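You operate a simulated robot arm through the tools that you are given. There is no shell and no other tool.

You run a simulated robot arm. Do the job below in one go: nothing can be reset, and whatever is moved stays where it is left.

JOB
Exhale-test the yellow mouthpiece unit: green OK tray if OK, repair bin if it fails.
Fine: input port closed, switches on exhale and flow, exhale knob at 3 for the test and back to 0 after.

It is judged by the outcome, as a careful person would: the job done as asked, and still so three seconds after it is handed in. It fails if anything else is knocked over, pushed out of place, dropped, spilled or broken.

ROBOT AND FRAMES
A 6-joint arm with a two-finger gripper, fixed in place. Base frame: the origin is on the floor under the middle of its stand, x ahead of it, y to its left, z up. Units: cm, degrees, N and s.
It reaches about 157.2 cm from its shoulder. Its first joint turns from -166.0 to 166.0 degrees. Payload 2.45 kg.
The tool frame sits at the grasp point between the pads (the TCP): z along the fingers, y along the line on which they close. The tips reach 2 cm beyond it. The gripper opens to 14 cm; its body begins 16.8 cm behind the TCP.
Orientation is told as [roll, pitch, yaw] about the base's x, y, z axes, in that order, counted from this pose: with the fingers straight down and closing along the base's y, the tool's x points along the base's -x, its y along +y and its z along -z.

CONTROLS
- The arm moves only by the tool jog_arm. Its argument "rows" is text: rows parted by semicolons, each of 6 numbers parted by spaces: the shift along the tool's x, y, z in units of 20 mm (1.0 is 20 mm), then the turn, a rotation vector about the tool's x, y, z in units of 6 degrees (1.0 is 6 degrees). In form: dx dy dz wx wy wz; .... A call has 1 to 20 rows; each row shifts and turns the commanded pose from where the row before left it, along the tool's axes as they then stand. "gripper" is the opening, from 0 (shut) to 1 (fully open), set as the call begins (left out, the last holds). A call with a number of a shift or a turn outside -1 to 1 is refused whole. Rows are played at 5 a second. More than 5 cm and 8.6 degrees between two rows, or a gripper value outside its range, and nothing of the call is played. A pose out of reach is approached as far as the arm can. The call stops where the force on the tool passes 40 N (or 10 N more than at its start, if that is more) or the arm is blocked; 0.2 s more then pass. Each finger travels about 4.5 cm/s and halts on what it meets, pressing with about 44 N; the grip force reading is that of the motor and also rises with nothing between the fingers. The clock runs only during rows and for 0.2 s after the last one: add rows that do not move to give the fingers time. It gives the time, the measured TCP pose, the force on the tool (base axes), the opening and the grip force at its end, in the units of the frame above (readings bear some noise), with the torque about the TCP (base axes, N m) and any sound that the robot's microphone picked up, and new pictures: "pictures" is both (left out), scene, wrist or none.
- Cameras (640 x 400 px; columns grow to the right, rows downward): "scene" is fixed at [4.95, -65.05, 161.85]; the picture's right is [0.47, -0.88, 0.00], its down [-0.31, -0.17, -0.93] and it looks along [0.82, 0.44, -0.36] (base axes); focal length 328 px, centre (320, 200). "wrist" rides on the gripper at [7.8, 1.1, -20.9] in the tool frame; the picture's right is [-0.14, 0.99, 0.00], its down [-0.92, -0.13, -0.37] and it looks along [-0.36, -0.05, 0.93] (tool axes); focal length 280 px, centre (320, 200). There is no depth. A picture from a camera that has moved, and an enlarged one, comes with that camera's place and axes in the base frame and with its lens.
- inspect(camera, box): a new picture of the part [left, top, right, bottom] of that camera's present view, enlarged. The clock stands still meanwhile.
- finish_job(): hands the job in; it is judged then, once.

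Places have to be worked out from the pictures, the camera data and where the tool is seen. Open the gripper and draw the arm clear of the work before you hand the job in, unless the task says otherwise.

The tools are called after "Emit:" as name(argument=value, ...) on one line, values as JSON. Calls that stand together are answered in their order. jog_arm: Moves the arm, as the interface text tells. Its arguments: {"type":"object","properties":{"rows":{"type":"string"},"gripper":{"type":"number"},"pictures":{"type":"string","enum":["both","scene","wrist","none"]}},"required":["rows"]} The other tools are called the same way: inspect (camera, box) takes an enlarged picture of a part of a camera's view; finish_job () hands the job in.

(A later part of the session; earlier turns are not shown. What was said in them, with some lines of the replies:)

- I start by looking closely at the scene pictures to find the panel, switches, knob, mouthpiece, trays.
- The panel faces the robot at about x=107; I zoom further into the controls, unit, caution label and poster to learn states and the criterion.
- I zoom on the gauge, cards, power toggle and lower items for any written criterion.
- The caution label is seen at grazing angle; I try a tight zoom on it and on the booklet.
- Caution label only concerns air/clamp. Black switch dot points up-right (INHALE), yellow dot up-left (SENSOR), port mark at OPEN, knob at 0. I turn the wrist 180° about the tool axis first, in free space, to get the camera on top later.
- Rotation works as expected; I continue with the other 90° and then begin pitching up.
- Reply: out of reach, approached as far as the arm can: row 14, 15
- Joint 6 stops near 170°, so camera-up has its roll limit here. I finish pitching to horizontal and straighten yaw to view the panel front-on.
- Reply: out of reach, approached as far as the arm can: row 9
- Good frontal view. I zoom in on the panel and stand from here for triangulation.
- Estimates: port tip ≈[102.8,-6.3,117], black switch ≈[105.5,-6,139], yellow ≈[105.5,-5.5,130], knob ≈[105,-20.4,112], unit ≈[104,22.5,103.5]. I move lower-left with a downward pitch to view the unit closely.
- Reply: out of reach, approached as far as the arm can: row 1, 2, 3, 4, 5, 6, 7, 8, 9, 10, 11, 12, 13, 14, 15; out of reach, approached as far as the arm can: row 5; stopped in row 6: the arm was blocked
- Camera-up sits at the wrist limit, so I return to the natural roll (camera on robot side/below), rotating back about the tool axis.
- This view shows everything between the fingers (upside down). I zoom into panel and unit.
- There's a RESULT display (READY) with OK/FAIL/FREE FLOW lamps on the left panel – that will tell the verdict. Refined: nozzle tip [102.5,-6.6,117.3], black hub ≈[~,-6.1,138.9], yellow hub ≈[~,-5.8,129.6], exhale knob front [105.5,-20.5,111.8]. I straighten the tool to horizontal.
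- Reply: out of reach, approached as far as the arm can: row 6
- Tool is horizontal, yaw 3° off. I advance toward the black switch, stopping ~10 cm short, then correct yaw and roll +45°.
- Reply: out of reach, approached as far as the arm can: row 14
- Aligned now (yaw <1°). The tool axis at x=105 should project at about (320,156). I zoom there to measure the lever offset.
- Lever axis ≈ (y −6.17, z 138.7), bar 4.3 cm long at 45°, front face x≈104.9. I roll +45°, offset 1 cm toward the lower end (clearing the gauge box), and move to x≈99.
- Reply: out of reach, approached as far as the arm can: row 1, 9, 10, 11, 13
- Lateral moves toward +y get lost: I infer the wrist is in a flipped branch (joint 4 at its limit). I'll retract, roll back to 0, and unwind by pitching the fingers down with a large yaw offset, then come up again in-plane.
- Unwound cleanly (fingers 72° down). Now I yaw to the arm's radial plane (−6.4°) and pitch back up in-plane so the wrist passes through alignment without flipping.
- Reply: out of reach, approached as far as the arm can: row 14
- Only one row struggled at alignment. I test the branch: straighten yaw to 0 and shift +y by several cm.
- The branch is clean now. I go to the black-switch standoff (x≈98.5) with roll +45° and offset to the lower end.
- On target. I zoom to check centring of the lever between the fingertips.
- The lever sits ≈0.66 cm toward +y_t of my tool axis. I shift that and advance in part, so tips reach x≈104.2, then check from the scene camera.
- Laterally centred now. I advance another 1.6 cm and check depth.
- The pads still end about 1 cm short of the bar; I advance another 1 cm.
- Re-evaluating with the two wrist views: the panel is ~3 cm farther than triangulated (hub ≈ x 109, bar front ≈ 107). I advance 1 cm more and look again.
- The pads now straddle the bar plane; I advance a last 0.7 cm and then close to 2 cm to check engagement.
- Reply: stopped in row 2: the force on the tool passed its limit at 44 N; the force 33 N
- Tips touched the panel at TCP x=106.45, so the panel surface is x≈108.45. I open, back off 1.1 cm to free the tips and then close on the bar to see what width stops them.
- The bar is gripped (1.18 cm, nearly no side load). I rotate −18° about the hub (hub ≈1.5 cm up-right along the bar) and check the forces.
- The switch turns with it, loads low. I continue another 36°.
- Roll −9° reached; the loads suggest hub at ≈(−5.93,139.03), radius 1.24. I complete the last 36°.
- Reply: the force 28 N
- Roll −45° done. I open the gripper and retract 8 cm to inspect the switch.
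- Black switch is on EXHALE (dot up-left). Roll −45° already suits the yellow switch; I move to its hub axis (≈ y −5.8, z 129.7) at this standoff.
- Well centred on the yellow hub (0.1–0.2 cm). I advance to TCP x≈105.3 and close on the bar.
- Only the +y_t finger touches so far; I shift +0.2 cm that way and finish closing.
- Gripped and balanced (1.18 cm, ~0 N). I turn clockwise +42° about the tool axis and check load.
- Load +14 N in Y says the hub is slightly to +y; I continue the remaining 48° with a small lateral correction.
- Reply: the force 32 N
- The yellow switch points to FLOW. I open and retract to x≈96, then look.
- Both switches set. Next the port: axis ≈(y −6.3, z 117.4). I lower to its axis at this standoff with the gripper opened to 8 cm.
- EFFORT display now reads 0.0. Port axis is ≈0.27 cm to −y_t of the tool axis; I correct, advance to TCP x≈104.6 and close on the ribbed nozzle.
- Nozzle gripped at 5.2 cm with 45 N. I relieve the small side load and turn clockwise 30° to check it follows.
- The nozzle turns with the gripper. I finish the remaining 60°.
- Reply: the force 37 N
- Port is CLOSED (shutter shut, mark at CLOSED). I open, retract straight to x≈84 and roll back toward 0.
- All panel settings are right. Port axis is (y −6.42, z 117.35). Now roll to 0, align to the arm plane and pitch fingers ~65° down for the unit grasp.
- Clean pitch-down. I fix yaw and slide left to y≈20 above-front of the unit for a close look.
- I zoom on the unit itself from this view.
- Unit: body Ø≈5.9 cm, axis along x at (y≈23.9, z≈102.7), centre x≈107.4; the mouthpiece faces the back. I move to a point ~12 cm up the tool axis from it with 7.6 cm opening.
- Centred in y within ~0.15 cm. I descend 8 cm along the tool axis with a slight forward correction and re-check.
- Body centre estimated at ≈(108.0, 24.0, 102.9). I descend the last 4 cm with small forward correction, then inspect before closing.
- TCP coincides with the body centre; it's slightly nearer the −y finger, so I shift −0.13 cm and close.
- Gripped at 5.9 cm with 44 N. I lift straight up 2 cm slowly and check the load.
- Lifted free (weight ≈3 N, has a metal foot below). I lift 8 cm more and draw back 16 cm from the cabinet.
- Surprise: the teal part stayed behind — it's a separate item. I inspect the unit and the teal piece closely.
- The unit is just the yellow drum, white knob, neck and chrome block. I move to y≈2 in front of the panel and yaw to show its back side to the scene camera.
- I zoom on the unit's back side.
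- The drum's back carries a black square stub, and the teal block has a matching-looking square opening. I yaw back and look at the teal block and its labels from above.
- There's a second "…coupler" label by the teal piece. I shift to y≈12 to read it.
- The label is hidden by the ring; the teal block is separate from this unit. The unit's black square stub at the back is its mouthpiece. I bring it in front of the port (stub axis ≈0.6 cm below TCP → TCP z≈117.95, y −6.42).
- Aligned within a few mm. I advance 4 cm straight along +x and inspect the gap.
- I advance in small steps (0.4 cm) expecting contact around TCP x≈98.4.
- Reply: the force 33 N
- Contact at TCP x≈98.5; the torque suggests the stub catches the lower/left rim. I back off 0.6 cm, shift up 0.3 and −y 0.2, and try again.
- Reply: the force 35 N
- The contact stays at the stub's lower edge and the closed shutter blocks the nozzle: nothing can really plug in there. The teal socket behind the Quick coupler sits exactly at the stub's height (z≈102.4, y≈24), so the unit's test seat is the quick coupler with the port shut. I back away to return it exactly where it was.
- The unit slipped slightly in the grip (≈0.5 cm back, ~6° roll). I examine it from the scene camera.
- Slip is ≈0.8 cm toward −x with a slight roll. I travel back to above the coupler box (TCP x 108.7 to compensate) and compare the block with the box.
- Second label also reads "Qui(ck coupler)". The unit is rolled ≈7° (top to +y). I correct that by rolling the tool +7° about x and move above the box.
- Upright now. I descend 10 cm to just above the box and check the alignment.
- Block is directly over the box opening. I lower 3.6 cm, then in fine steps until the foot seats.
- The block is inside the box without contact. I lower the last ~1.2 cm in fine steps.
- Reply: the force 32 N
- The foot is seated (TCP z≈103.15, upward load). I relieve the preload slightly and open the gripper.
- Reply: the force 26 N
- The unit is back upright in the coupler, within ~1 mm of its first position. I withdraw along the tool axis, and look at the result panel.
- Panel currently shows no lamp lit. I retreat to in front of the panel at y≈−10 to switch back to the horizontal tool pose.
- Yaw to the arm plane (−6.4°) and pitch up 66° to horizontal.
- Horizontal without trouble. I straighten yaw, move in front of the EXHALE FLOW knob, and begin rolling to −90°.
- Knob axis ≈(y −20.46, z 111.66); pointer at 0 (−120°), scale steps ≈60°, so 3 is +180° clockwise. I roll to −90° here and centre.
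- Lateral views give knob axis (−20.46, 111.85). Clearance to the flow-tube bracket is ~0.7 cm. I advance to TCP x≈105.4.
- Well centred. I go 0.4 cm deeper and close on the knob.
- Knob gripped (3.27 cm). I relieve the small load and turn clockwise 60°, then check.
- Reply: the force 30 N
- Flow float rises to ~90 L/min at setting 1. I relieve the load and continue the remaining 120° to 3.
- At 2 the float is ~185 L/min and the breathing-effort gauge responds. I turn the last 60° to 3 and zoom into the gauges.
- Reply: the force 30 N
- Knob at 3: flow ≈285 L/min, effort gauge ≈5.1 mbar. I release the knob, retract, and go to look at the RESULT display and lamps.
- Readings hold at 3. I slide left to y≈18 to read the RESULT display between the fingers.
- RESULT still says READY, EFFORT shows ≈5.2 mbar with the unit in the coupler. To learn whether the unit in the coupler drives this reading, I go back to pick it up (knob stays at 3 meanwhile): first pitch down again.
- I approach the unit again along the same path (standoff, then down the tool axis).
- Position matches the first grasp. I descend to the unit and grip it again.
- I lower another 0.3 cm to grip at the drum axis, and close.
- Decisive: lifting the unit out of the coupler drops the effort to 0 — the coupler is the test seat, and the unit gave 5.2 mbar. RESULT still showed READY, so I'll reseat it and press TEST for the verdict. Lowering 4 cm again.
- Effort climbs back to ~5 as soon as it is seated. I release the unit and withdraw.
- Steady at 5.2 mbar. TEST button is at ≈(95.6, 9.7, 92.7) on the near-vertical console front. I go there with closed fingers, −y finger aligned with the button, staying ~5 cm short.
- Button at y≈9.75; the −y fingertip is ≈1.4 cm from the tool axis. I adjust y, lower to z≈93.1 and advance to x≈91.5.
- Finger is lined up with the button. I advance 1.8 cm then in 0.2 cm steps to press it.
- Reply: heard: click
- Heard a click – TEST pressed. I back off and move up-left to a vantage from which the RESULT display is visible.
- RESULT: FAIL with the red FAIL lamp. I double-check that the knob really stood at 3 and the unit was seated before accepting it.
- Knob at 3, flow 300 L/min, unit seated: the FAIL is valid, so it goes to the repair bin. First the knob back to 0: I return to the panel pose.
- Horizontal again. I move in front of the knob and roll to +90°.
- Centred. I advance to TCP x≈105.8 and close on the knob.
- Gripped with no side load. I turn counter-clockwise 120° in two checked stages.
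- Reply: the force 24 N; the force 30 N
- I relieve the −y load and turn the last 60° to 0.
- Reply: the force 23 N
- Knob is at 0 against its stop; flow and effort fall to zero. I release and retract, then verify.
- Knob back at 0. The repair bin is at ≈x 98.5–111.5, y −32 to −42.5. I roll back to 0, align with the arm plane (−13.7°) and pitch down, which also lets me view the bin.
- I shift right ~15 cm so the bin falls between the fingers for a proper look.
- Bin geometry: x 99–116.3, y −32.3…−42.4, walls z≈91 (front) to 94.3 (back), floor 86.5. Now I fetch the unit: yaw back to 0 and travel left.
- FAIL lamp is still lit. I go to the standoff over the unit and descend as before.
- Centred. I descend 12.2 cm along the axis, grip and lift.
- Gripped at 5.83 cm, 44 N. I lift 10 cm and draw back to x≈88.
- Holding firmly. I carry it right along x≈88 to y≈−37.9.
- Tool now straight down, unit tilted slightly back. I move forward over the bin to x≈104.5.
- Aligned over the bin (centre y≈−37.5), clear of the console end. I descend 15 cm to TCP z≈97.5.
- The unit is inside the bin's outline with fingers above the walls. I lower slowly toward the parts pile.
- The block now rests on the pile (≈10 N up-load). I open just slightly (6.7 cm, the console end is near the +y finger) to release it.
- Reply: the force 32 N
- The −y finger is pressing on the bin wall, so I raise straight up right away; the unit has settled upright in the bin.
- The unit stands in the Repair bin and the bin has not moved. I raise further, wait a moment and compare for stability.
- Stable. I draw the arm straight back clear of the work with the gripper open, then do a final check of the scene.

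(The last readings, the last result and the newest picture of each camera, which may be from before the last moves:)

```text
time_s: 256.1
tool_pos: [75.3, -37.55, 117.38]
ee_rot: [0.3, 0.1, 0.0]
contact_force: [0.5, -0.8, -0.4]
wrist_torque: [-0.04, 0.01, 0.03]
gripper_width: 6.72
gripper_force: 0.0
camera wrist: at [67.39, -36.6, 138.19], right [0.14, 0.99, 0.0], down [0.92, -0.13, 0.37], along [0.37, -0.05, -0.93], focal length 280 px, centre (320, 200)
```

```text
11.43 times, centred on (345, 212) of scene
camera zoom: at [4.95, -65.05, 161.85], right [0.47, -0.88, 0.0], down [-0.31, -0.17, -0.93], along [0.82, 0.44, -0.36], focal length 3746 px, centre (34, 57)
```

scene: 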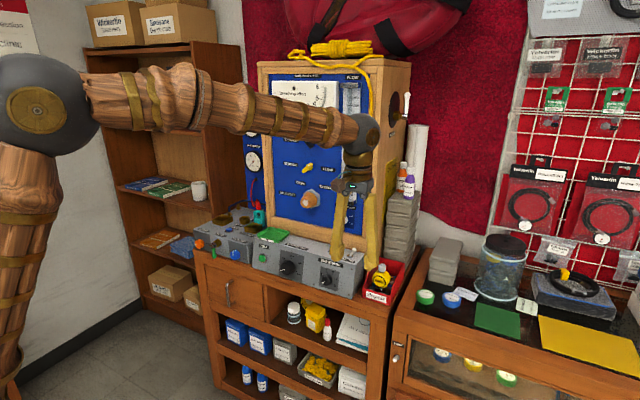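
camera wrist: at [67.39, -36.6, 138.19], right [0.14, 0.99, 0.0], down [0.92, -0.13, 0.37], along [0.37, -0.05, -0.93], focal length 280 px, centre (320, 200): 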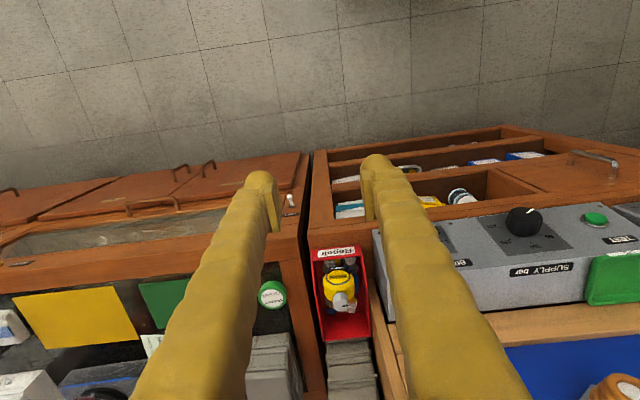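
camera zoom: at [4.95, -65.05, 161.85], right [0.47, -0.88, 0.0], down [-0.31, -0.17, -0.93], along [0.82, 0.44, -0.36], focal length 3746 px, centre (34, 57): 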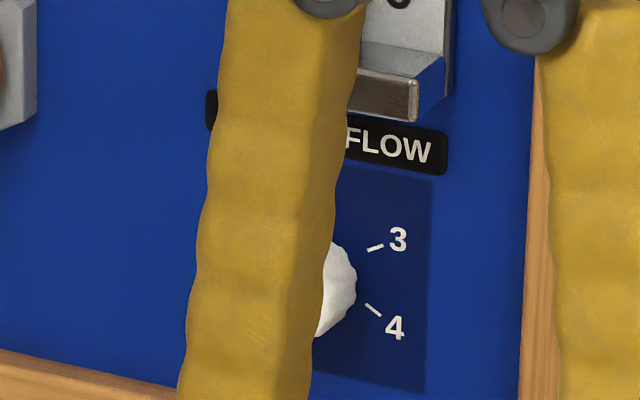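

All is in place: the unit stands in the Repair bin, knob at 0. I raise the arm further away and open the gripper before handing in.

Emit:
jog_arm(rows="0.5 0.5 -1 0 0 0;0.5 0.5 -1 0 0 0;0.5 0.5 -1 0 0 0;0.5 0.5 -1 0 0 0;0.5 0.5 -1 0 0 0;0.5 0.5 -1 0 0 0;0.5 0.5 -1 0 0 0;0.5 0.5 -1 0 0 0;0.5 0.5 -1 0 0 0;0.5 0.5 -1 0 0 0;0 0 0 0 0 0", gripper=1, pictures="both")

Emit:
inspect(camera="scene", box=[240, 130, 420, 310])

```text
time_s: 258.5
tool_pos: [65.14, -27.67, 137.18]
ee_rot: [0.1, 0.0, -0.1]
contact_force: [-0.4, -0.1, 0.0]
wrist_torque: [-0.02, -0.02, 0.01]
gripper_width: 14.02
gripper_force: 0.1
camera wrist: at [57.26, -26.8, 158.16], right [0.14, 0.99, 0.0], down [0.92, -0.13, 0.37], along [0.37, -0.05, -0.93], focal length 280 px, centre (320, 200)
```

scene: 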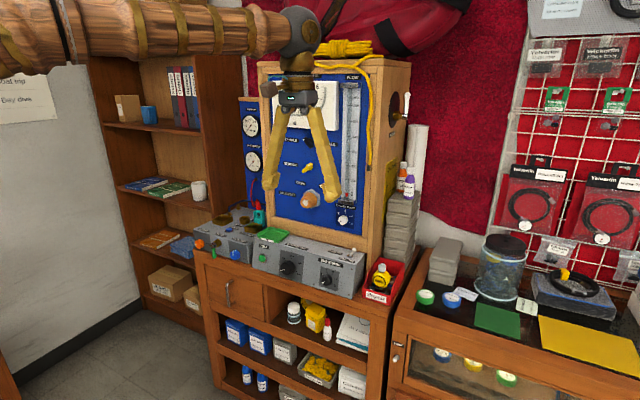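
wrist: 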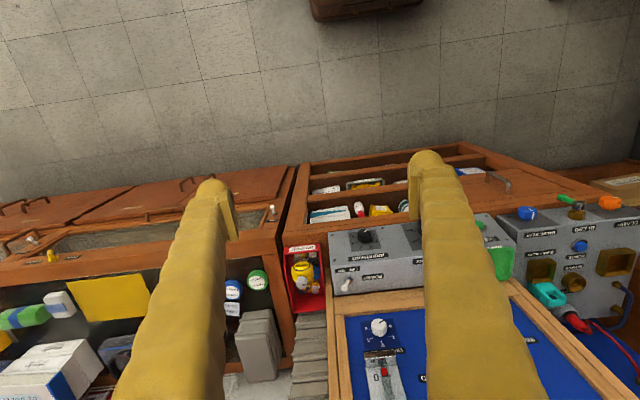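

```text
2.22 times, centred on (330, 220) of scene
camera zoom: at [4.95, -65.05, 161.85], right [0.47, -0.88, 0.0], down [-0.31, -0.17, -0.93], along [0.82, 0.44, -0.36], focal length 728 px, centre (298, 156)
```

zoom: 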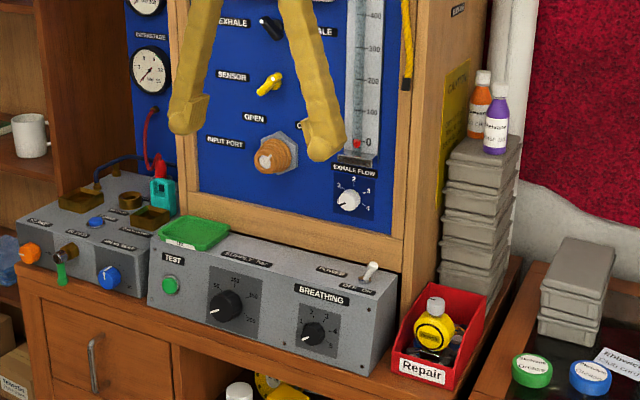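

The arm is clear with the gripper open. The unit tested FAIL and is resting steadily in the Repair bin. The exhale knob is back at 0 and nothing else has moved, so I hand the job in.

Emit:
finish_job()

```text
The job is handed in.
```

I ran the exhale test on the yellow mouthpiece unit. It failed, so it is now in the repair bin.

- **Settings:** the input port was closed, the switches were on exhale and flow, and the exhale knob was at 3. I turned the knob back to 0 afterwards.
- **Reading:** flow was about 300 L/min and breathing effort about 5.2 mbar with the unit in the quick coupler. Effort dropped to 0 when I lifted the unit out, so the reading came from the unit.
- **Verdict:** the result display stayed at READY on its own, so I pressed the TEST button. It then showed FAIL, with the red FAIL lamp lit.

**Handling:**
- **At the port:** I first tried the unit against the closed input port, pressing at about 33 N. It slipped slightly in the gripper, so I put it back in the coupler before testing.
- **At the bin:** when I let go of the unit, it dropped the last bit onto the parts in the bin. One finger also pressed briefly on the bin wall. The bin did not move, and the unit is standing steady in it.

The port is still closed and the switches are still on exhale and flow.
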